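You operate a simulated robot arm through the tools that you are given. There is no shell and no other tool. Be economical: measure what you need, move in short steps, check, and stop when the job is done.

The job below is to be done with a simulated robot arm. You get a single attempt, and the scene is never put back.

JOB
Load the teal syringe and put the air adapter on it.
Fine: into the green nozzle, orange guide over the nozzle first; teal cap into its hole.

It is judged by the outcome, as a careful person would: the job done as asked, and still so three seconds after it is handed in. It fails if anything else is knocked over, pushed out of place, dropped, spilled or broken. Lids that push on must go on centred and level and be pressed home; caps that screw on are set level and turned clockwise until they are tight.

ROBOT AND FRAMES
A 6-joint arm with a two-finger parallel gripper, fixed in place. Base frame: the origin is at the foot of the arm, x ahead of it, y to its left, z up; the work surface is at about z = 2. Lengths are in mm, angles in degrees, forces in N, time in s.
With the tool pointing down near the work surface it reaches from about 140 to 580 mm from the base axis. Its first joint turns from -66.0 to 66.0 degrees. Payload 2.1 kg.
Tool frame: the origin (TCP) lies between the finger pads and is the grasp point; the fingertips stand 30 mm ahead of it; z points along the fingers, y is the line along which they close. Largest opening 94 mm; finger width 28, thickness 10; the body of the gripper, 50 by 96 mm, starts 55 mm behind the TCP.
Orientation is told as [roll, pitch, yaw] about the base's x, y, z axes, in that order, counted from this pose: with the fingers straight down and closing along the base's y, the tool's x points along the base's -x, its y along +y and its z along -z.

CONTROLS
- The arm moves only by the tool move_arm. Its argument "moves" is a list of rows, each a list of 6 numbers: the shift along the base's x, y, z in units of 300 mm (1.0 is 300 mm), then the turn, a rotation vector about the base's x, y, z in units of 120 degrees (1.0 is 120 degrees). In form: [[tx, ty, tz, rx, ry, rz], ...]. A call has 1 to 8 rows; each row is the pose to reach, as a shift and turn from the pose commanded when the call began. "fingers" is the closure, from 0 (fully open) to 1 (shut), set as the call begins (left out, the last holds). A call with a number of a shift or a turn outside -1 to 1 is refused whole. A row lasts 0.2 s, in which the tool goes at most 50 mm and 8.6 degrees; a call with a longer step from one row to the next is refused whole, and so is a gripper value outside its range. A pose out of reach is approached as far as the arm can. The call stops where the force on the tool passes 60 N (or 10 N more than at its start, if that is more) or the arm is blocked; 0.2 s more then pass. Each finger travels about 72 mm/s and halts on what it meets, pressing with about 33 N; the grip force reading is that of the motor and also rises with nothing between the fingers. The clock runs only during rows and for 0.2 s after the last one: add rows that repeat a pose to give the fingers time. It gives the time, the measured TCP pose, the force on the tool (base axes), the opening and the grip force at its end, in the units of the frame above (readings bear some noise).
- Cameras (640 x 400 px; columns grow to the right, rows downward): "scene" is fixed at [37.5, -347.8, 507]; the picture's right is [0.95, -0.32, 0.00], its down [-0.12, -0.35, -0.93] and it looks along [0.30, 0.88, -0.38] (base axes); focal length 262 px, centre (320, 200). "wrist" rides on the gripper at [76, 14, -102] in the tool frame; the picture's right is [-0.18, 0.98, 0.00], its down [-0.75, -0.14, -0.64] and it looks along [-0.63, -0.12, 0.77] (tool axes); focal length 243 px, centre (320, 200). There is no depth. A picture from a camera that has moved, and an enlarged one, comes with that camera's place and axes in the base frame and with its lens. The place of the scene camera against the robot may be out by one fixed shift of up to 12 mm in any direction.
- snapshot(camera): a new picture of that camera. It takes no simulated time.
- enlarge(camera, box): a new picture of the part [left, top, right, bottom] of that camera's present view, enlarged. It takes no simulated time.
- sign_off(): hands the job in; it is judged then, once.

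Go step by step. Nothing tells you positions but the pictures and the camera data: compare them with the known pose of the tool, close in by small moves and look again before you grip or let go. The budget is 120 turns and 68 pictures, counting those below and the enlarged ones. Unless the task says otherwise, let go and move clear before handing in, and close with one line.

The tools are called as a command line: name --pt "numbers of a row" for each row, then --argument value for the rest, lists and objects as JSON in quotes. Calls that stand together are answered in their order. move_arm: Moves the arm, as the interface text tells. Its arguments: {"type":"object","properties":{"moves":{"type":"array"},"fingers":{"type":"number"}},"required":["moves"]} The other tools are called the same way: snapshot (camera) takes a picture; enlarge (camera, box) takes an enlarged picture of a part of a camera's view; sign_off () hands the job in.

At the start:

```text
clock: 0.0
tcp_pos: [281.6, 184.4, 425.6]
tool_rot: [0.0, 0.0, 0.1]
force: [-0.3, 0.5, 0.9]
grip_width: 93.9
grip_force: 0.1
```

scene: 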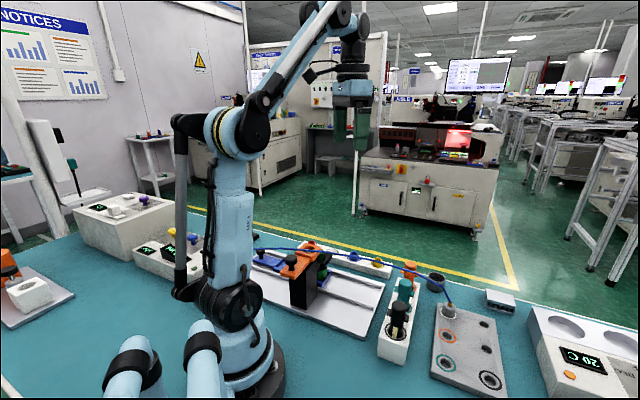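
wrist: 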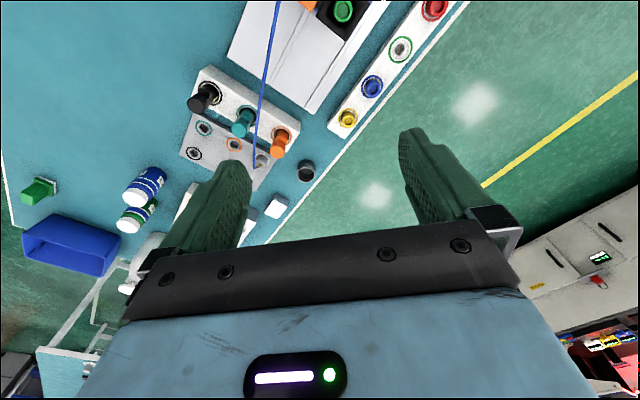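

I see a rack with black/teal/orange syringes, a grey plate with holes, and an orange carriage on a rail to the left. I'll look closer before moving.

enlarge --camera "scene" --box '[360, 240, 540, 400]'

enlarge --camera "scene" --box '[230, 220, 410, 340]'

enlarge --camera "wrist" --box '[160, 0, 480, 200]'

```text
2.50 times, centred on (450, 320) of scene
camera zoom: at [37.5, -347.8, 507.0], right [0.95, -0.32, 0.0], down [-0.12, -0.35, -0.93], along [0.3, 0.88, -0.38], focal length 655 px, centre (-5, -100)
```

zoom: 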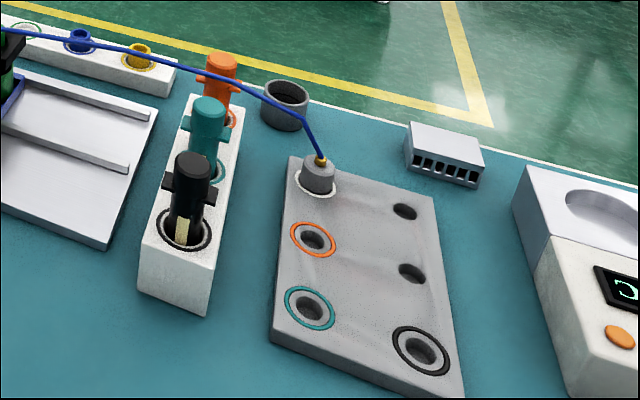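

```text
3.33 times, centred on (320, 280) of scene
camera zoom: at [37.5, -347.8, 507.0], right [0.95, -0.32, 0.0], down [-0.12, -0.35, -0.93], along [0.3, 0.88, -0.38], focal length 873 px, centre (320, -67)
```

zoom: 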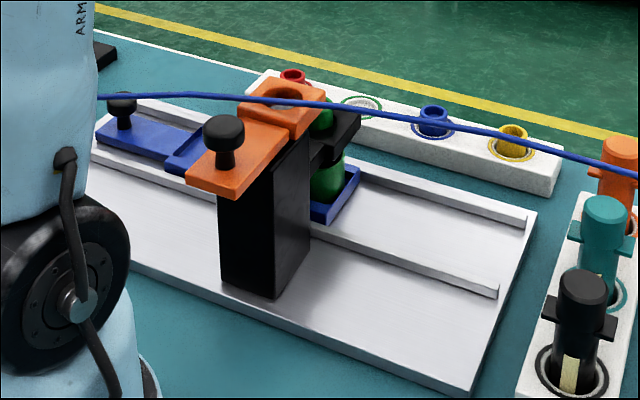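

```text
2.00 times, centred on (320, 100) of wrist
camera zoom: at [205.7, 197.5, 526.2], right [0.18, 0.98, 0.0], down [0.75, -0.14, 0.64], along [0.63, -0.12, -0.77], focal length 485 px, centre (320, 400)
```

zoom: 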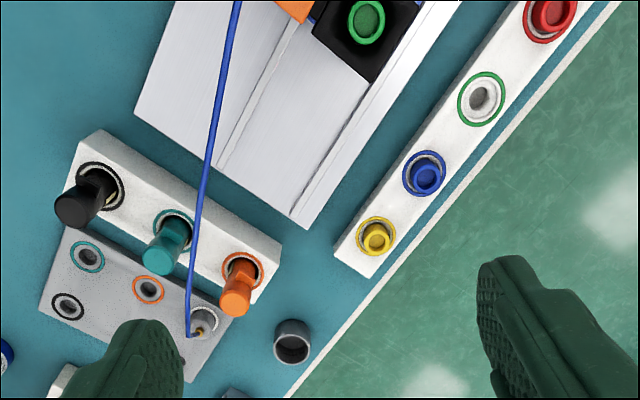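

The teal syringe is near (340, 24), the station near (227, 229) and the plate near (400, -50). I'll move to look at the rack more closely.

move_arm --pt "-0.05 -0.11 -0.06 0 0 0" --pt "-0.1 -0.22 -0.12 0 0 0" --pt "-0.15 -0.33 -0.2 0 0 0" --pt "-0.2 -0.44 -0.28 0 0 0" --pt "-0.25 -0.53 -0.36 0 0 0"

snapshot --camera "wrist"

snapshot --camera "scene"

```text
clock: 1.2
tcp_pos: [206.9, 24.1, 316.9]
tool_rot: [0.0, 0.0, 0.1]
force: [0.6, 0.6, -0.1]
grip_width: 93.9
grip_force: 0.1
```

```text
62 pictures are left
camera wrist: at [130.3, 38.4, 417.8], right [0.18, 0.98, 0.0], down [0.75, -0.14, 0.64], along [0.63, -0.12, -0.77], focal length 243 px, centre (320, 200)
```

wrist: 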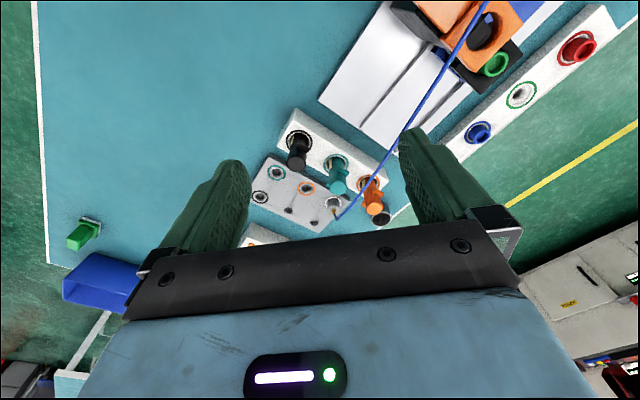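

```text
61 pictures are left
```

scene: 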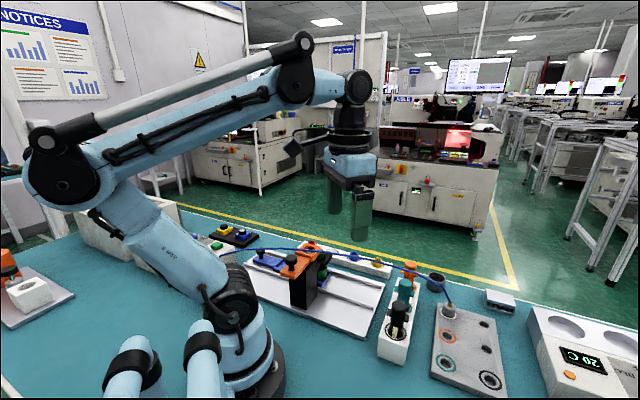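

enlarge --camera "wrist" --box '[240, 90, 420, 240]'

enlarge --camera "wrist" --box '[340, 0, 640, 160]'

```text
2.67 times, centred on (330, 165) of wrist
camera zoom: at [130.3, 38.4, 417.8], right [0.18, 0.98, 0.0], down [0.75, -0.14, 0.64], along [0.63, -0.12, -0.77], focal length 647 px, centre (293, 293)
```

zoom: 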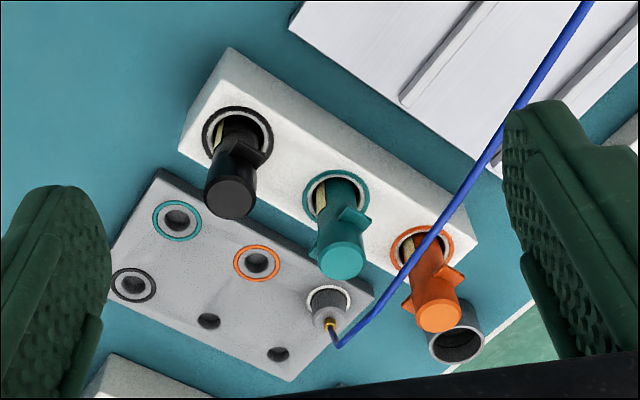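

```text
2.13 times, centred on (490, 80) of wrist
camera zoom: at [130.3, 38.4, 417.8], right [0.18, 0.98, 0.0], down [0.75, -0.14, 0.64], along [0.63, -0.12, -0.77], focal length 518 px, centre (-43, 456)
```

zoom: 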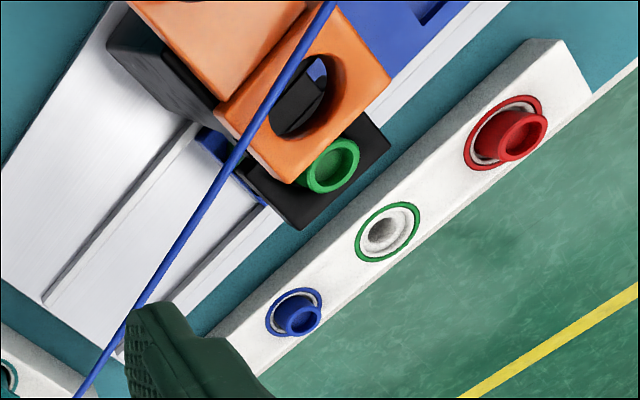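

enlarge --camera "scene" --box '[375, 255, 455, 365]'

enlarge --camera "scene" --box '[240, 230, 340, 310]'

enlarge --camera "wrist" --box '[300, 135, 400, 235]'

```text
3.64 times, centred on (415, 310) of scene
camera zoom: at [37.5, -347.8, 507.0], right [0.95, -0.32, 0.0], down [-0.12, -0.35, -0.93], along [0.3, 0.88, -0.38], focal length 953 px, centre (-26, -200)
```

zoom: 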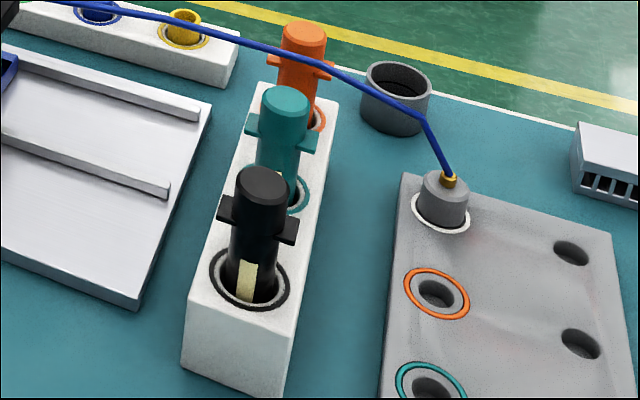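

```text
5.00 times, centred on (290, 270) of scene
camera zoom: at [37.5, -347.8, 507.0], right [0.95, -0.32, 0.0], down [-0.12, -0.35, -0.93], along [0.3, 0.88, -0.38], focal length 1310 px, centre (470, -150)
```

zoom: 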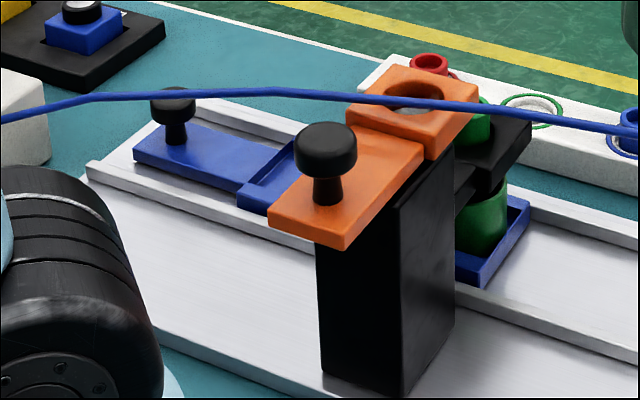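

```text
4.00 times, centred on (350, 185) of wrist
camera zoom: at [130.3, 38.4, 417.8], right [0.18, 0.98, 0.0], down [0.75, -0.14, 0.64], along [0.63, -0.12, -0.77], focal length 970 px, centre (200, 260)
```

zoom: 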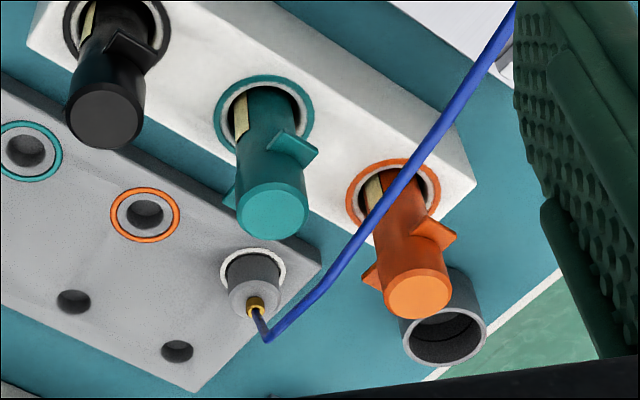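

The orange guide on the post must be slid out over the green nozzle with its black knob. I'll go over the knob with 45° yaw, which looks along the slide direction.

move_arm --pt "-0.03 0.07 0 0 0 0.0625" --pt "-0.06 0.14 0 0 0 0.125" --pt "-0.1 0.21 -0.02 0 0 0.1875" --pt "-0.13 0.28 -0.03 0 0 0.25" --pt "-0.16 0.34 -0.05 0 0 0.3125" --pt "-0.19 0.4 -0.06 0 0 0.375"

snapshot --camera "wrist"

```text
clock: 2.6
tcp_pos: [148.2, 144.2, 300.0]
tool_rot: [0.0, 0.0, 45.1]
force: [0.5, -0.6, 0.6]
grip_width: 94.2
grip_force: 0.1
```

```text
55 pictures are left
camera wrist: at [84.9, 99.5, 401.4], right [-0.57, 0.82, 0.0], down [0.63, 0.43, 0.64], along [0.53, 0.36, -0.77], focal length 243 px, centre (320, 200)
```

wrist: 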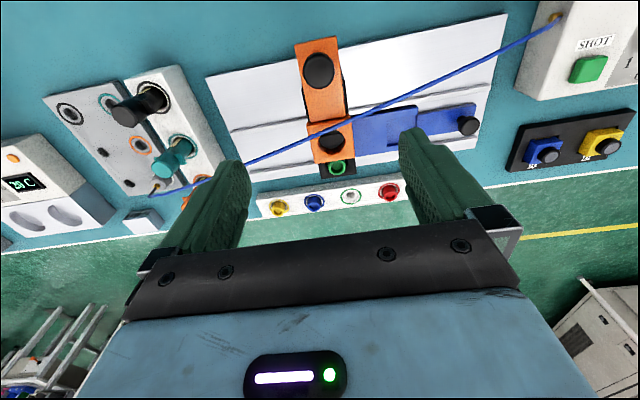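

enlarge --camera "wrist" --box '[240, 30, 400, 190]'

```text
2.50 times, centred on (320, 110) of wrist
camera zoom: at [84.9, 99.5, 401.4], right [-0.57, 0.82, 0.0], down [0.63, 0.43, 0.64], along [0.53, 0.36, -0.77], focal length 606 px, centre (320, 425)
```

zoom: 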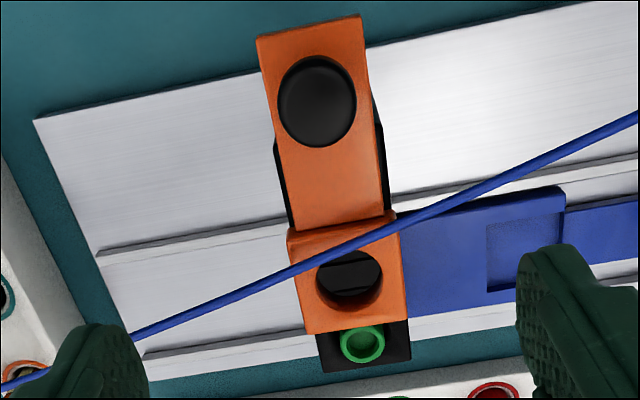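

Knob top is near (126, 126, 168); the guide must travel about 68 mm along (+,+). I lower over the knob.

move_arm --pt "-0.037 -0.03 -0.08 0 0 0" --pt "-0.074 -0.061 -0.2 0 0 0" --pt "-0.074 -0.061 -0.33 0 0 0" --pt "-0.074 -0.061 -0.33 0 0 0"

snapshot --camera "wrist"

enlarge --camera "scene" --box '[230, 180, 390, 300]'

```text
clock: 3.6
tcp_pos: [127.1, 126.9, 199.3]
tool_rot: [0.0, 0.0, 45.0]
force: [-0.9, 0.2, 0.0]
grip_width: 94.0
grip_force: 0.2
```

```text
53 pictures are left
camera wrist: at [62.9, 83.8, 300.5], right [-0.56, 0.83, 0.0], down [0.63, 0.43, 0.64], along [0.53, 0.36, -0.77], focal length 243 px, centre (320, 200)
```

wrist: 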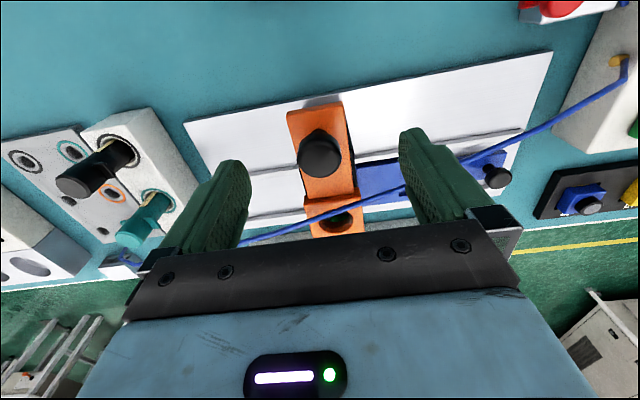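

```text
3.33 times, centred on (310, 240) of scene
camera zoom: at [37.5, -347.8, 507.0], right [0.95, -0.32, 0.0], down [-0.12, -0.35, -0.93], along [0.3, 0.88, -0.38], focal length 873 px, centre (353, 67)
```

zoom: 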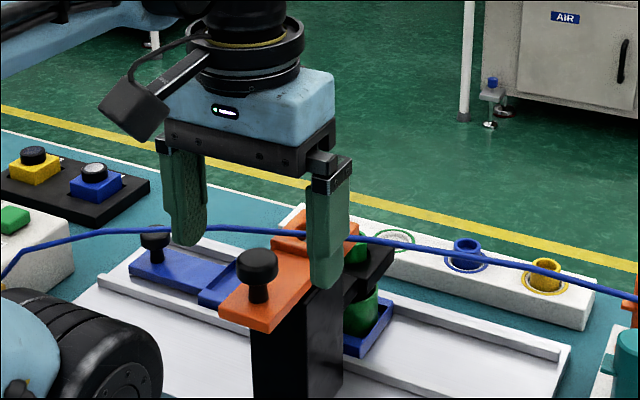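

Knob triangulated at (126, 126.4, top 168). Lower 19 mm and grip it.

move_arm --pt "-0.002 -0.001 -0.035 0 0 0" --pt "-0.002 -0.001 -0.065 0 0 0" --pt "-0.002 -0.001 -0.065 0 0 0"

move_arm --pt "0 0 0 0 0 0" --pt "0 0 0 0 0 0" --pt "0 0 0 0 0 0" --pt "0 0 0 0 0 0" --fingers 1

enlarge --camera "scene" --box '[230, 180, 390, 300]'

```text
clock: 4.4
tcp_pos: [126.8, 126.8, 180.6]
tool_rot: [-0.1, 0.0, 44.9]
force: [0.4, -0.6, 0.6]
grip_width: 93.9
grip_force: 0.1
```

```text
clock: 5.4
tcp_pos: [127.9, 126.6, 179.3]
tool_rot: [0.0, 0.1, 45.0]
force: [3.2, -2.2, -0.4]
grip_width: 26.6
grip_force: 45.7
```

```text
3.33 times, centred on (310, 240) of scene
camera zoom: at [37.5, -347.8, 507.0], right [0.95, -0.32, 0.0], down [-0.12, -0.35, -0.93], along [0.3, 0.88, -0.38], focal length 873 px, centre (353, 67)
```

zoom: 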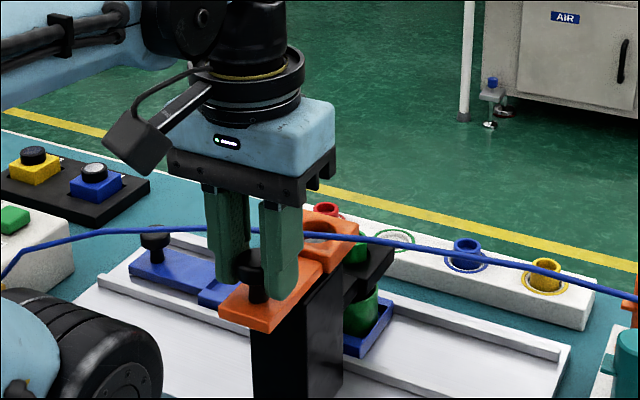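

Gripped. Slide 34 mm slowly along (+,+) and look.

move_arm --pt "0.016 0.016 0 0 0 0" --pt "0.032 0.032 0 0 0 0" --pt "0.048 0.048 0 0 0 0" --pt "0.064 0.064 0 0 0 0" --pt "0.08 0.08 0 0 0 0" --pt "0.08 0.08 0 0 0 0"

snapshot --camera "scene"

```text
clock: 6.8
tcp_pos: [151.3, 151.1, 180.8]
tool_rot: [0.2, 0.1, 45.2]
force: [-9.7, 10.3, -28.2]
grip_width: 26.6
grip_force: 45.1
```

```text
50 pictures are left
```

scene: 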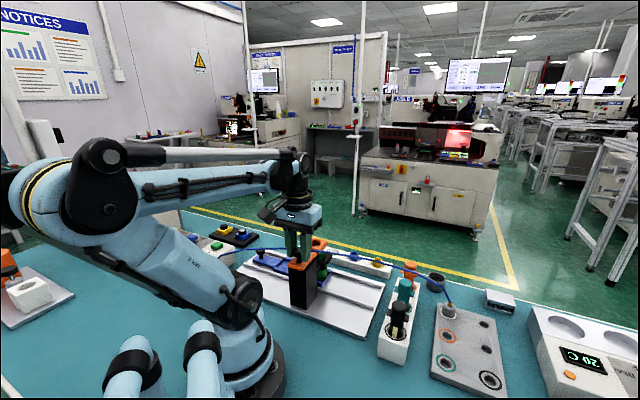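

move_arm --pt "0.013 0.019 -0.004 0 0 0" --pt "0.029 0.035 -0.004 0 0 0" --pt "0.045 0.051 -0.004 0 0 0" --pt "0.061 0.067 -0.004 0 0 0" --pt "0.061 0.067 -0.004 0 0 0"

enlarge --camera "wrist" --box '[200, 60, 440, 240]'

enlarge --camera "scene" --box '[260, 210, 360, 310]'

```text
clock: 8.0
tcp_pos: [169.9, 169.3, 180.6]
tool_rot: [0.1, 0.0, 45.0]
force: [-10.0, 7.4, -12.7]
grip_width: 26.6
grip_force: 45.0
```

```text
2.22 times, centred on (320, 150) of wrist
camera zoom: at [105.4, 125.6, 281.2], right [-0.56, 0.83, 0.0], down [0.63, 0.43, 0.64], along [0.53, 0.36, -0.77], focal length 539 px, centre (320, 311)
```

zoom: 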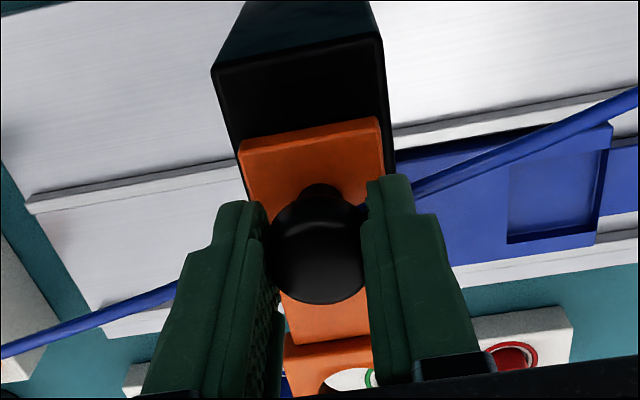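

```text
4.00 times, centred on (310, 260) of scene
camera zoom: at [37.5, -347.8, 507.0], right [0.95, -0.32, 0.0], down [-0.12, -0.35, -0.93], along [0.3, 0.88, -0.38], focal length 1048 px, centre (360, -40)
```

zoom: 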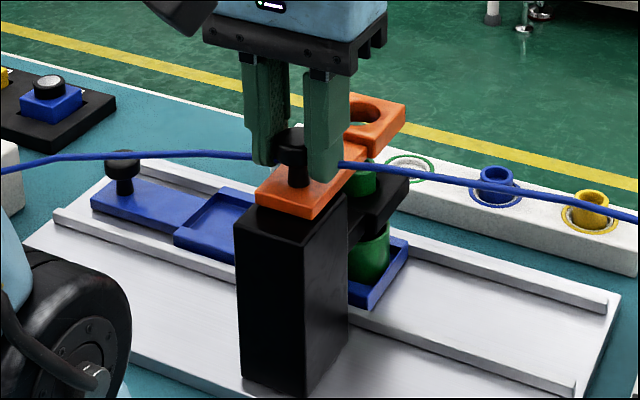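

move_arm --pt "0.008 0.01 0 0 0 0" --pt "0.018 0.02 0 0 0 0" --pt "0.028 0.03 0 0 0 0" --pt "0.028 0.03 0 0 0 0"

```text
clock: 9.0
tcp_pos: [176.3, 176.2, 178.9]
tool_rot: [0.0, 0.9, 45.0]
force: [-34.9, -24.5, -5.3]
grip_width: 26.6
grip_force: 45.2
```

It has hit its end stop at about 69 mm, matching the needed offset. Release and go up and back to look.

move_arm --pt "-0.01 -0.01 0 0 0 0" --pt "-0.01 -0.01 0 0 0 0" --pt "-0.01 -0.01 0 0 0 0" --pt "-0.01 -0.01 0 0 0 0" --fingers 0

move_arm --pt "0 0 0.1 0 0 0" --pt "0 0 0.25 0 0 0" --pt "0 0 0.38 0 0 0" --pt "0 0 0.38 0 0 0"

enlarge --camera "wrist" --box '[240, 60, 400, 200]'

enlarge --camera "scene" --box '[240, 230, 480, 350]'

```text
clock: 10.0
tcp_pos: [177.1, 174.4, 178.4]
tool_rot: [0.0, -0.1, 45.1]
force: [0.2, -0.7, -0.7]
grip_width: 94.1
grip_force: 0.1
```

```text
clock: 11.0
tcp_pos: [176.0, 174.1, 292.8]
tool_rot: [0.1, 0.0, 44.9]
force: [-0.2, -0.2, 0.7]
grip_width: 94.1
grip_force: 0.1
```

```text
2.86 times, centred on (320, 130) of wrist
camera zoom: at [111.9, 130.2, 394.0], right [-0.56, 0.83, 0.0], down [0.63, 0.43, 0.64], along [0.53, 0.36, -0.77], focal length 693 px, centre (320, 400)
```

zoom: 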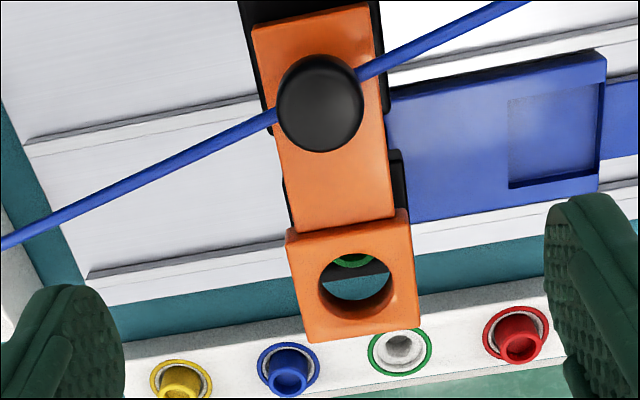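

```text
2.67 times, centred on (360, 290) of scene
camera zoom: at [37.5, -347.8, 507.0], right [0.95, -0.32, 0.0], down [-0.12, -0.35, -0.93], along [0.3, 0.88, -0.38], focal length 699 px, centre (213, -40)
```

zoom: 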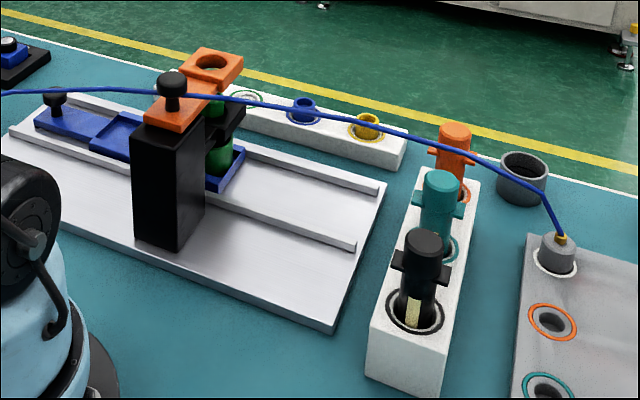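

The guide is out, and the hose is evidently visual only. I'll verify concentricity by putting the camera almost straight above the guide hole.

move_arm --pt "0.11 0.1 0 0 0 0" --pt "0.22 0.19 0 0 0 0" --pt "0.32 0.275 0 0 0 0" --pt "0.32 0.275 0 0 0 0"

enlarge --camera "wrist" --box '[240, 0, 400, 100]'

```text
clock: 12.0
tcp_pos: [272.8, 256.2, 290.3]
tool_rot: [-0.1, 0.0, 45.1]
force: [0.6, 0.3, -0.2]
grip_width: 94.3
grip_force: 0.0
```

```text
4.00 times, centred on (320, 50) of wrist
camera zoom: at [208.6, 212.6, 392.0], right [-0.56, 0.83, 0.0], down [0.63, 0.43, 0.64], along [0.53, 0.36, -0.77], focal length 970 px, centre (320, 800)
```

zoom: 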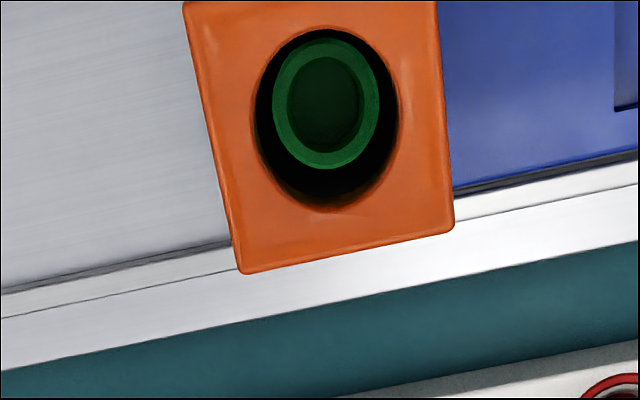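

Nozzle and guide hole are concentric at about (225.5, 225.5). Now I go over the teal syringe with yaw -45 (closing along the rack row, clear of the wings).

move_arm --pt "0.03 -0.1 0 0 0 -0.0625" --pt "0.06 -0.2 0 0 0 -0.125" --pt "0.09 -0.3 0 0 0 -0.1875" --pt "0.12 -0.4 0 0 0 -0.25" --pt "0.15 -0.5 0 0 0 -0.3125" --pt "0.18 -0.6 0 0 0 -0.375" --fingers 0.4

move_arm --pt "0.015 -0.03 0 0 0 -0.0625" --pt "0.03 -0.06 0 0 0 -0.125" --pt "0.045 -0.09 0 0 0 -0.1875" --pt "0.06 -0.12 0 0 0 -0.25" --pt "0.075 -0.15 0 0 0 -0.3125" --pt "0.087 -0.173 0 0 0 -0.375" --pt "0.087 -0.173 0 0 0 -0.375"

snapshot --camera "wrist"

```text
clock: 13.4
tcp_pos: [325.2, 78.1, 292.1]
tool_rot: [0.0, 0.0, -0.1]
force: [0.7, -0.8, 0.6]
grip_width: 56.2
grip_force: 0.0
```

```text
clock: 15.0
tcp_pos: [351.7, 25.8, 294.2]
tool_rot: [0.0, 0.0, -45.0]
force: [-0.2, 0.0, 0.1]
grip_width: 56.4
grip_force: 0.1
```

```text
44 pictures are left
camera wrist: at [307.7, 89.9, 395.1], right [0.83, 0.56, 0.0], down [0.43, -0.63, 0.64], along [0.36, -0.53, -0.77], focal length 243 px, centre (320, 200)
```

wrist: 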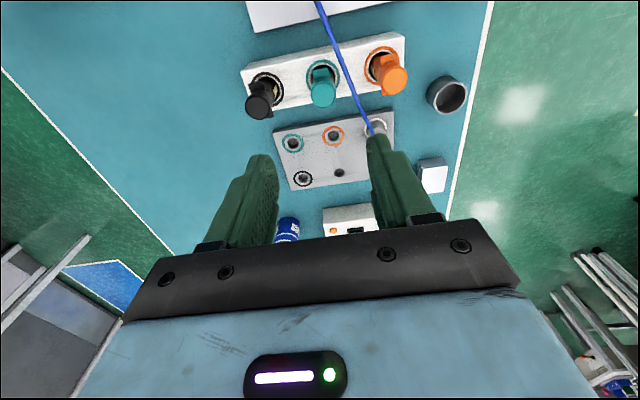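

enlarge --camera "wrist" --box '[230, 20, 430, 145]'

```text
3.20 times, centred on (330, 82) of wrist
camera zoom: at [307.7, 89.9, 395.1], right [0.83, 0.56, 0.0], down [0.43, -0.63, 0.64], along [0.36, -0.53, -0.77], focal length 776 px, centre (288, 576)
```

zoom: 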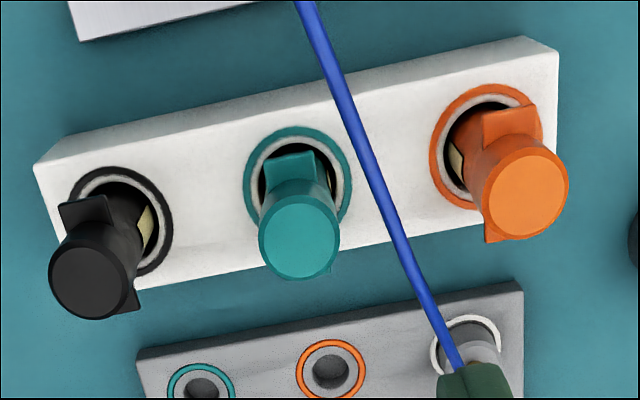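

Teal cap top is near (356, 25, 118), wings perpendicular to the row as expected. I descend to hold just the cap with the fingertips above the wings.

move_arm --pt "0.012 0 -0.15 0 0 0" --pt "0.012 0 -0.3 0 0 0" --pt "0.012 0 -0.42 0 0 0" --pt "0.012 0 -0.42 0 0 0"

snapshot --camera "wrist"

enlarge --camera "scene" --box '[360, 210, 480, 330]'

```text
clock: 16.0
tcp_pos: [355.0, 25.0, 168.6]
tool_rot: [0.0, 0.0, -44.9]
force: [-0.1, -0.3, 0.9]
grip_width: 56.5
grip_force: 0.1
```

```text
42 pictures are left
camera wrist: at [311.2, 89.4, 269.7], right [0.83, 0.56, 0.0], down [0.43, -0.63, 0.64], along [0.36, -0.53, -0.77], focal length 243 px, centre (320, 200)
```

wrist: 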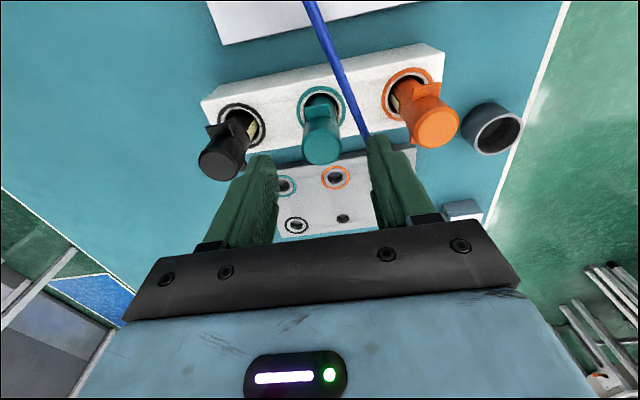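

```text
3.33 times, centred on (420, 270) of scene
camera zoom: at [37.5, -347.8, 507.0], right [0.95, -0.32, 0.0], down [-0.12, -0.35, -0.93], along [0.3, 0.88, -0.38], focal length 873 px, centre (-13, -33)
```

zoom: 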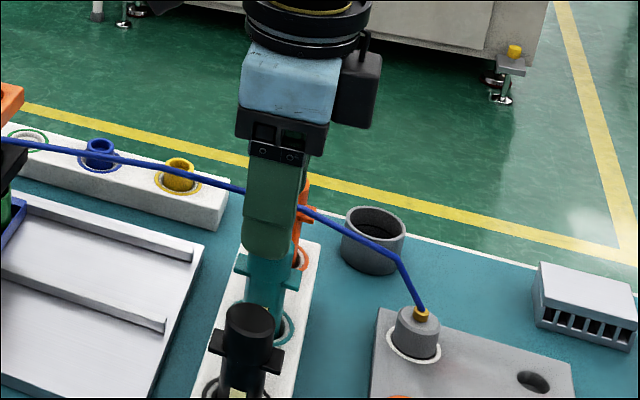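

move_arm --pt "0.005 -0.004 -0.06 0 0 0" --pt "0.005 -0.004 -0.125 0 0 0" --pt "0.005 -0.004 -0.125 0 0 0"

move_arm --pt "0 0 0 0 0 0" --pt "0 0 0 0 0 0" --pt "0 0 0 0 0 0" --fingers 1

enlarge --camera "scene" --box '[360, 230, 460, 330]'

enlarge --camera "wrist" --box '[220, 80, 420, 230]'

```text
clock: 16.8
tcp_pos: [356.5, 24.0, 129.6]
tool_rot: [-0.1, 0.0, -45.0]
force: [-0.5, -0.3, 0.4]
grip_width: 56.1
grip_force: 0.1
```

```text
clock: 17.6
tcp_pos: [357.3, 23.8, 130.4]
tool_rot: [0.0, 0.0, -45.1]
force: [-1.0, -0.9, 0.0]
grip_width: 24.9
grip_force: 33.4
```

```text
4.00 times, centred on (410, 280) of scene
camera zoom: at [37.5, -347.8, 507.0], right [0.95, -0.32, 0.0], down [-0.12, -0.35, -0.93], along [0.3, 0.88, -0.38], focal length 1048 px, centre (-40, -120)
```

zoom: 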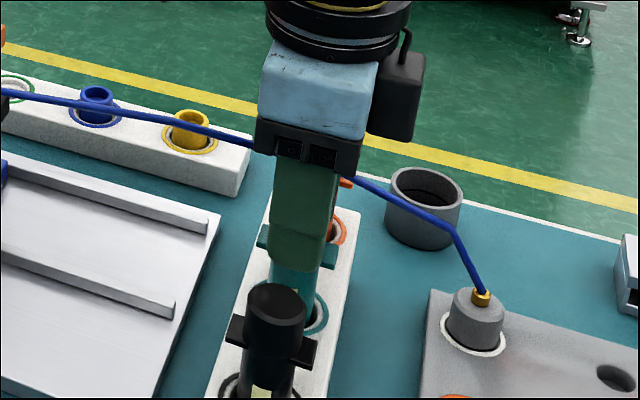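

```text
2.67 times, centred on (320, 155) of wrist
camera zoom: at [312.6, 88.1, 231.2], right [0.83, 0.56, 0.0], down [0.43, -0.63, 0.64], along [0.36, -0.53, -0.77], focal length 647 px, centre (320, 320)
```

zoom: 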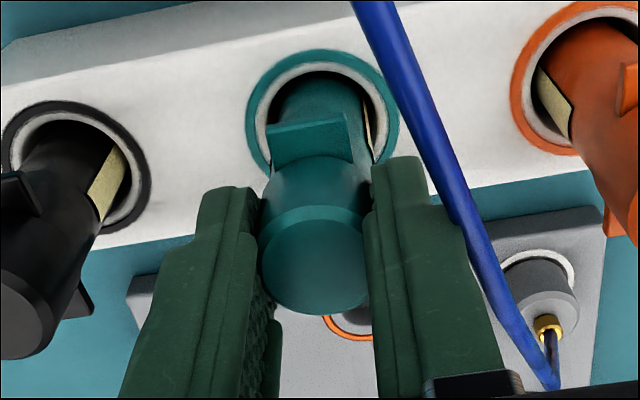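

Gripped, 24.9 mm wide. A slow 15 mm test lift will show whether the cap alone comes away.

move_arm --pt "0 0 0.015 0 0 0" --pt "0 0 0.03 0 0 0" --pt "0 0 0.05 0 0 0" --pt "0 0 0.05 0 0 0"

enlarge --camera "wrist" --box '[220, 80, 420, 230]'

```text
clock: 18.6
tcp_pos: [355.2, 24.3, 145.1]
tool_rot: [0.0, 0.1, -45.1]
force: [0.3, -0.3, 0.6]
grip_width: 25.4
grip_force: 32.7
```

```text
2.67 times, centred on (320, 155) of wrist
camera zoom: at [311.9, 88.2, 246.4], right [0.83, 0.56, 0.0], down [0.43, -0.63, 0.64], along [0.36, -0.53, -0.77], focal length 647 px, centre (320, 320)
```

zoom: 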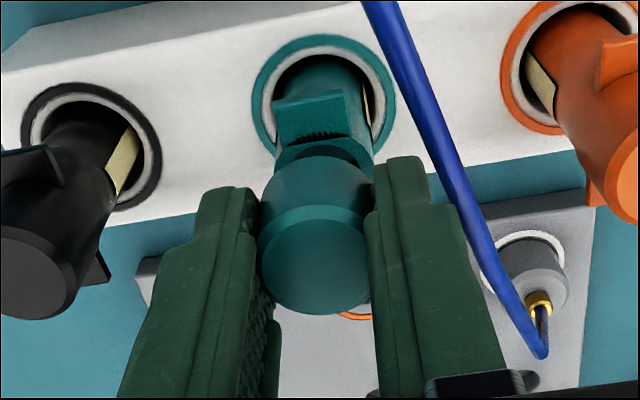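

The cap lifts off alone. I raise it and carry it towards the teal-ringed hole near (374, -91).

move_arm --pt "0 0 0.1 0 0 0" --pt "0 0 0.2 0 0 0" --pt "0 0 0.3 0 0 0" --pt "0.02 -0.13 0.3 0 0 0" --pt "0.04 -0.26 0.3 0 0 0" --pt "0.06 -0.38 0.3 0 0 0" --pt "0.06 -0.38 0.18 0 0 0" --pt "0.06 -0.38 0.1 0 0 0"

snapshot --camera "wrist"

enlarge --camera "scene" --box '[380, 220, 540, 400]'

```text
clock: 20.4
tcp_pos: [373.3, -89.5, 173.4]
tool_rot: [0.0, -0.2, -45.0]
force: [-0.1, 0.7, -0.4]
grip_width: 24.6
grip_force: 33.5
```

```text
37 pictures are left
camera wrist: at [329.5, -25.4, 274.4], right [0.82, 0.57, 0.0], down [0.43, -0.63, 0.64], along [0.36, -0.53, -0.77], focal length 243 px, centre (320, 200)
```

wrist: 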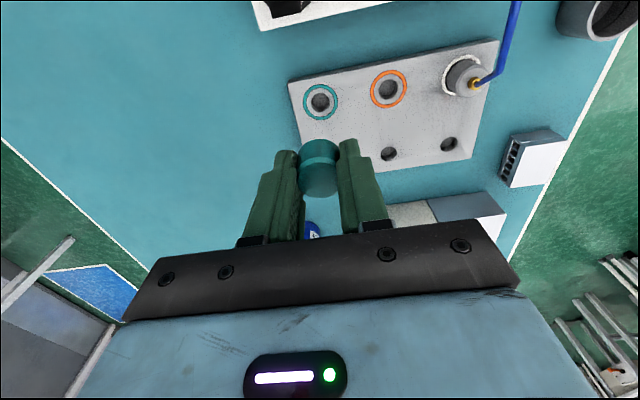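

```text
2.22 times, centred on (460, 310) of scene
camera zoom: at [37.5, -347.8, 507.0], right [0.95, -0.32, 0.0], down [-0.12, -0.35, -0.93], along [0.3, 0.88, -0.38], focal length 582 px, centre (9, -44)
```

zoom: 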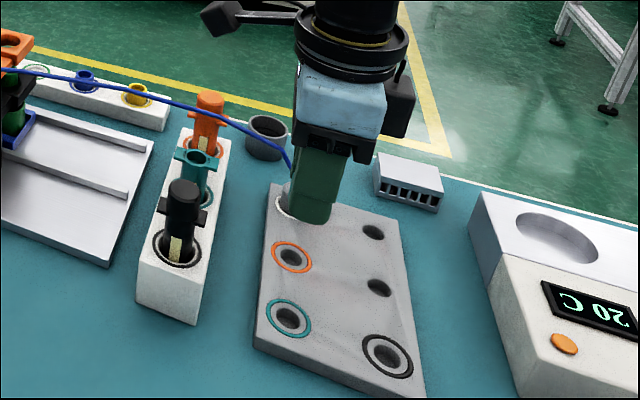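

enlarge --camera "wrist" --box '[270, 60, 390, 200]'

enlarge --camera "scene" --box '[420, 260, 490, 380]'

```text
2.86 times, centred on (330, 130) of wrist
camera zoom: at [329.5, -25.4, 274.4], right [0.82, 0.57, 0.0], down [0.43, -0.63, 0.64], along [0.36, -0.53, -0.77], focal length 693 px, centre (291, 400)
```

zoom: 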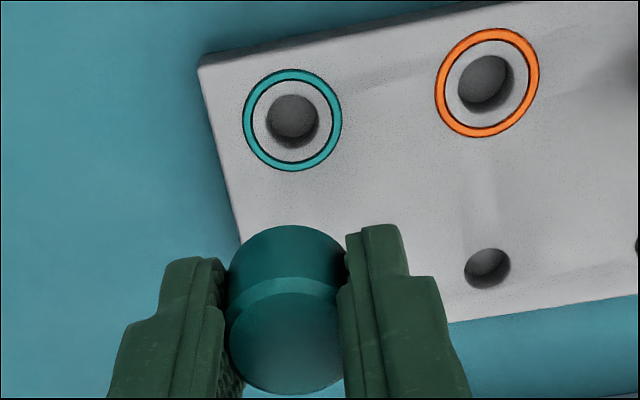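

```text
3.33 times, centred on (455, 320) of scene
camera zoom: at [37.5, -347.8, 507.0], right [0.95, -0.32, 0.0], down [-0.12, -0.35, -0.93], along [0.3, 0.88, -0.38], focal length 873 px, centre (-130, -200)
```

zoom: 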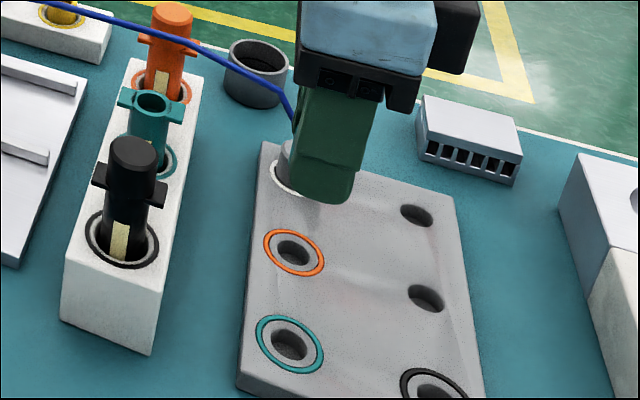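

enlarge --camera "scene" --box '[440, 280, 490, 330]'

```text
8.00 times, centred on (465, 305) of scene
camera zoom: at [37.5, -347.8, 507.0], right [0.95, -0.32, 0.0], down [-0.12, -0.35, -0.93], along [0.3, 0.88, -0.38], focal length 2096 px, centre (-840, -640)
```

zoom: 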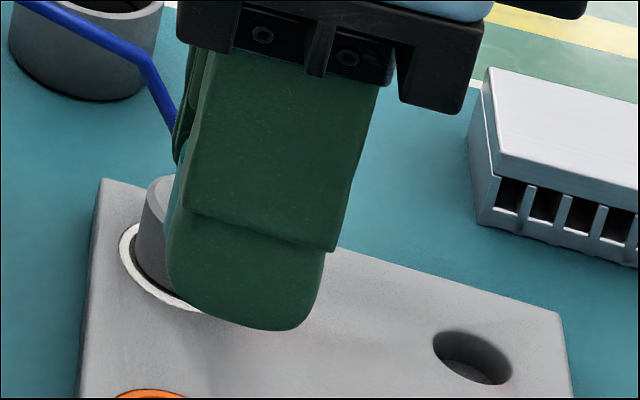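

move_arm --pt "0.006 -0.006 -0.1 0 0 0" --pt "0.006 -0.006 -0.22 0 0 0" --pt "0.006 -0.006 -0.32 0 0 0" --pt "0.006 -0.006 -0.32 0 0 0"

enlarge --camera "wrist" --box '[250, 80, 410, 220]'

enlarge --camera "scene" --box '[420, 290, 500, 370]'

```text
clock: 21.4
tcp_pos: [375.5, -89.6, 76.6]
tool_rot: [0.0, 0.1, -45.1]
force: [0.2, 0.4, -0.1]
grip_width: 23.0
grip_force: 33.0
```

```text
2.86 times, centred on (330, 150) of wrist
camera zoom: at [332.4, -26.0, 177.8], right [0.82, 0.57, 0.0], down [0.43, -0.63, 0.64], along [0.36, -0.53, -0.77], focal length 693 px, centre (291, 343)
```

zoom: 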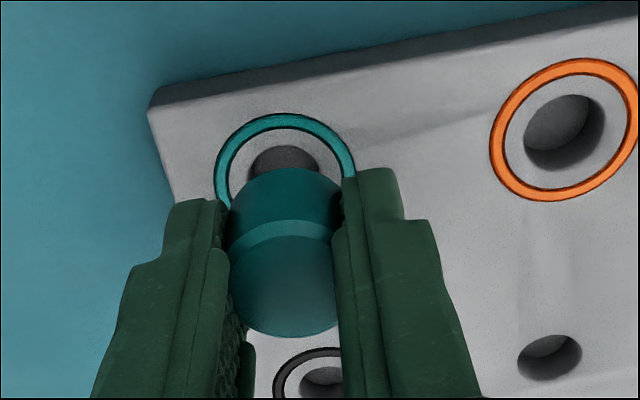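

```text
5.00 times, centred on (460, 330) of scene
camera zoom: at [37.5, -347.8, 507.0], right [0.95, -0.32, 0.0], down [-0.12, -0.35, -0.93], along [0.3, 0.88, -0.38], focal length 1310 px, centre (-380, -450)
```

zoom: 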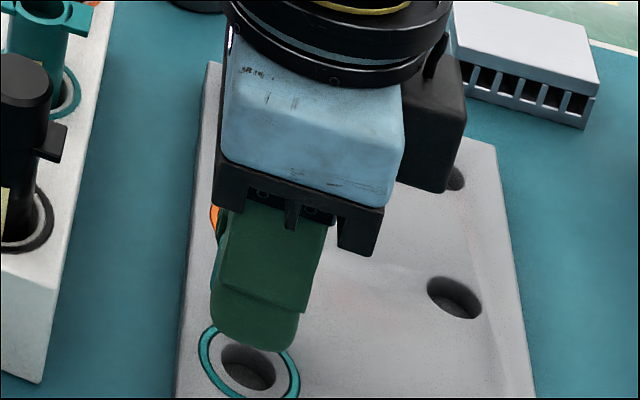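

Alignment is nearly there; hole at about (375.8, -92). I nudge and lower slowly, watching the force.

move_arm --pt "0 -0.005 -0.02 0 0 0" --pt "0 -0.005 -0.04 0 0 0" --pt "0 -0.005 -0.055 0 0 0" --pt "0 -0.005 -0.055 0 0 0"

enlarge --camera "wrist" --box '[250, 80, 410, 220]'

```text
clock: 22.4
tcp_pos: [376.4, -91.7, 61.0]
tool_rot: [0.0, 0.0, -44.9]
force: [-0.1, 0.7, 0.3]
grip_width: 22.9
grip_force: 32.7
```

```text
2.86 times, centred on (330, 150) of wrist
camera zoom: at [332.6, -27.8, 162.9], right [0.83, 0.56, 0.0], down [0.43, -0.63, 0.64], along [0.36, -0.53, -0.77], focal length 693 px, centre (291, 343)
```

zoom: 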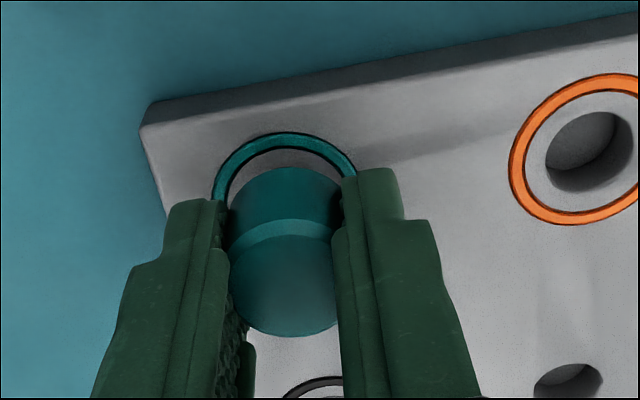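

move_arm --pt "0 0 -0.012 0 0 0" --pt "0 0 -0.023 0 0 0" --pt "0 0 -0.023 0 0 0"

enlarge --camera "wrist" --box '[250, 80, 410, 220]'

```text
clock: 23.2
tcp_pos: [377.3, -91.5, 54.8]
tool_rot: [0.0, 0.0, -45.0]
force: [1.2, -1.0, 0.7]
grip_width: 22.9
grip_force: 33.4
```

```text
2.86 times, centred on (330, 150) of wrist
camera zoom: at [332.4, -28.3, 156.3], right [0.83, 0.56, 0.0], down [0.43, -0.63, 0.64], along [0.36, -0.53, -0.77], focal length 693 px, centre (291, 343)
```

zoom: 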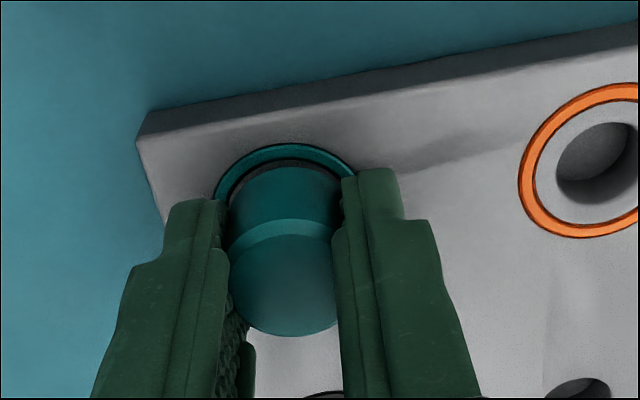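

move_arm --pt "-0.0025 0.0035 0 0 0 0" --pt "-0.0025 0.0035 -0.007 0 0 0" --pt "-0.0025 0.0035 -0.014 0 0 0" --pt "-0.0025 0.0035 -0.014 0 0 0"

enlarge --camera "wrist" --box '[250, 80, 410, 220]'

```text
clock: 24.2
tcp_pos: [376.8, -92.5, 51.0]
tool_rot: [0.0, -0.2, -45.0]
force: [12.3, -13.3, 5.0]
grip_width: 24.6
grip_force: 33.2
```

```text
2.86 times, centred on (330, 150) of wrist
camera zoom: at [331.7, -28.0, 151.9], right [0.83, 0.56, 0.0], down [0.43, -0.63, 0.65], along [0.36, -0.53, -0.76], focal length 693 px, centre (291, 343)
```

zoom: 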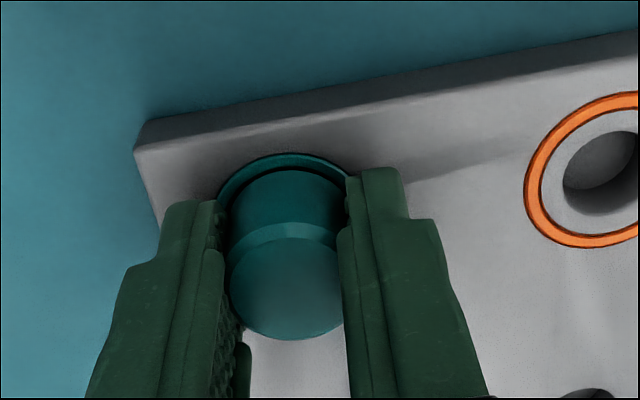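

The sideways force shows the plug is in the hole, so my last correction was unneeded. I undo it and press down a little.

move_arm --pt "0.0025 -0.0035 0 0 0 0" --pt "0.0025 -0.0035 0 0 0 0" --pt "0.0025 -0.0035 -0.006 0 0 0" --pt "0.0025 -0.0035 -0.006 0 0 0"

```text
clock: 25.2
tcp_pos: [376.2, -91.3, 50.3]
tool_rot: [-0.1, -0.1, -45.0]
force: [7.7, -7.8, 1.9]
grip_width: 24.7
grip_force: 33.2
```

move_arm --pt "0.0025 -0.0025 0 0 0 0" --pt "0.0025 -0.0025 -0.004 0 0 0" --pt "0.0025 -0.0025 -0.008 0 0 0" --pt "0.0025 -0.0025 -0.008 0 0 0"

enlarge --camera "scene" --box '[420, 300, 500, 380]'

```text
clock: 26.2
tcp_pos: [377.4, -93.0, 46.9]
tool_rot: [0.0, 0.0, -45.0]
force: [3.7, -4.4, 1.4]
grip_width: 24.7
grip_force: 33.1
```

```text
5.00 times, centred on (460, 340) of scene
camera zoom: at [37.5, -347.8, 507.0], right [0.95, -0.32, 0.0], down [-0.12, -0.35, -0.93], along [0.3, 0.88, -0.38], focal length 1310 px, centre (-380, -500)
```

zoom: 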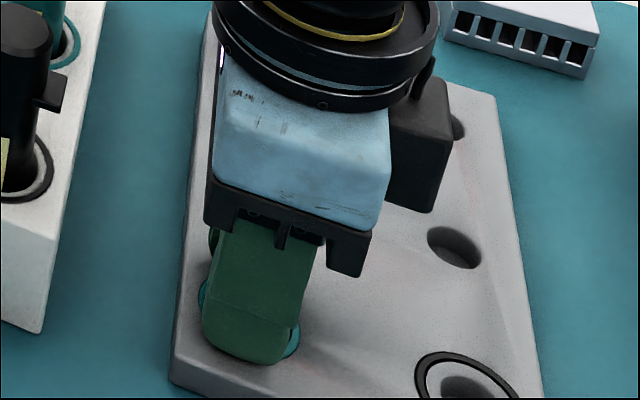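

move_arm --pt "0.001 -0.001 -0.005 0 0 0" --pt "0.001 -0.001 -0.01 0 0 0" --pt "0.001 -0.001 -0.015 0 0 0" --pt "0.001 -0.001 -0.015 0 0 0"

```text
clock: 26.9
tcp_pos: [376.6, -93.5, 45.9]
tool_rot: [0.0, 0.0, -45.0]
force: [-1.1, -0.5, 14.2]
grip_width: 24.5
grip_force: 32.7
stopped in row 3: the force on the tool passed its limit (the readings are from after the stop); the commanded pose is now the measured one
```

Seated with contact. Release to a modest opening and lift clear.

move_arm --pt "0 0 0 0 0 0" --pt "0 0 0 0 0 0" --pt "0 0 0 0 0 0" --fingers 0.45

move_arm --pt "0 0 0.08 0 0 0" --pt "0 0 0.2 0 0 0" --pt "0 0 0.35 0 0 0" --pt "0 0 0.45 0 0 0" --pt "-0.01 0.03 0.48 0 0 0"

snapshot --camera "wrist"

enlarge --camera "scene" --box '[380, 250, 520, 390]'

```text
clock: 27.7
tcp_pos: [375.5, -94.6, 47.0]
tool_rot: [-0.5, 0.0, -45.1]
force: [-28.5, -20.7, 47.1]
grip_width: 31.3
grip_force: 0.1
```

```text
clock: 28.9
tcp_pos: [373.1, -86.2, 190.2]
tool_rot: [0.0, 0.1, -45.2]
force: [-0.5, 0.6, 0.0]
grip_width: 51.8
grip_force: 0.2
```

```text
26 pictures are left
camera wrist: at [329.8, -21.2, 291.6], right [0.83, 0.56, 0.0], down [0.43, -0.63, 0.64], along [0.36, -0.53, -0.77], focal length 243 px, centre (320, 200)
```

wrist: 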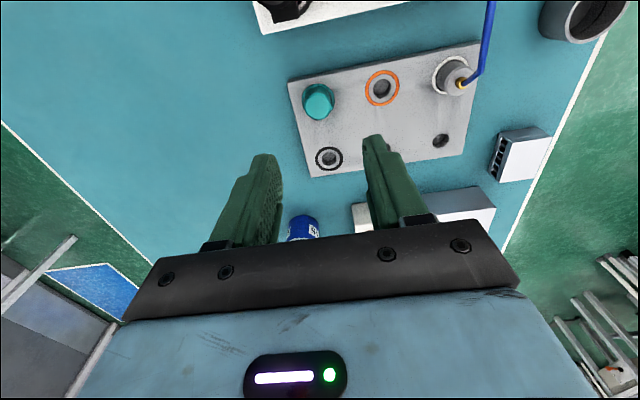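

```text
2.86 times, centred on (450, 320) of scene
camera zoom: at [37.5, -347.8, 507.0], right [0.95, -0.32, 0.0], down [-0.12, -0.35, -0.93], along [0.3, 0.88, -0.38], focal length 749 px, centre (-51, -143)
```

zoom: 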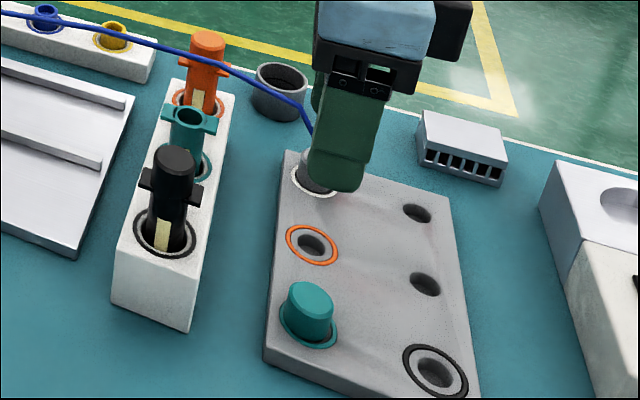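

enlarge --camera "scene" --box '[430, 335, 480, 385]'

enlarge --camera "wrist" --box '[280, 40, 480, 190]'

```text
8.00 times, centred on (455, 360) of scene
camera zoom: at [37.5, -347.8, 507.0], right [0.95, -0.32, 0.0], down [-0.12, -0.35, -0.93], along [0.3, 0.88, -0.38], focal length 2096 px, centre (-760, -1080)
```

zoom: 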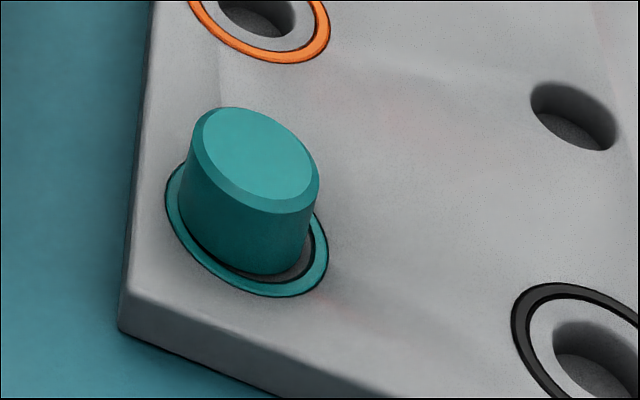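

```text
2.67 times, centred on (380, 115) of wrist
camera zoom: at [329.8, -21.2, 291.6], right [0.83, 0.56, 0.0], down [0.43, -0.63, 0.64], along [0.36, -0.53, -0.77], focal length 647 px, centre (160, 427)
```

zoom: 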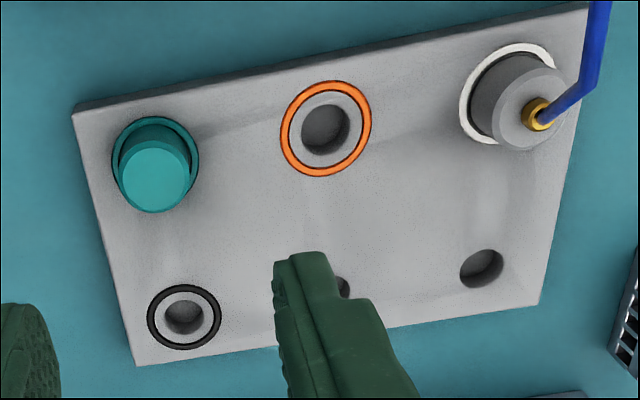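

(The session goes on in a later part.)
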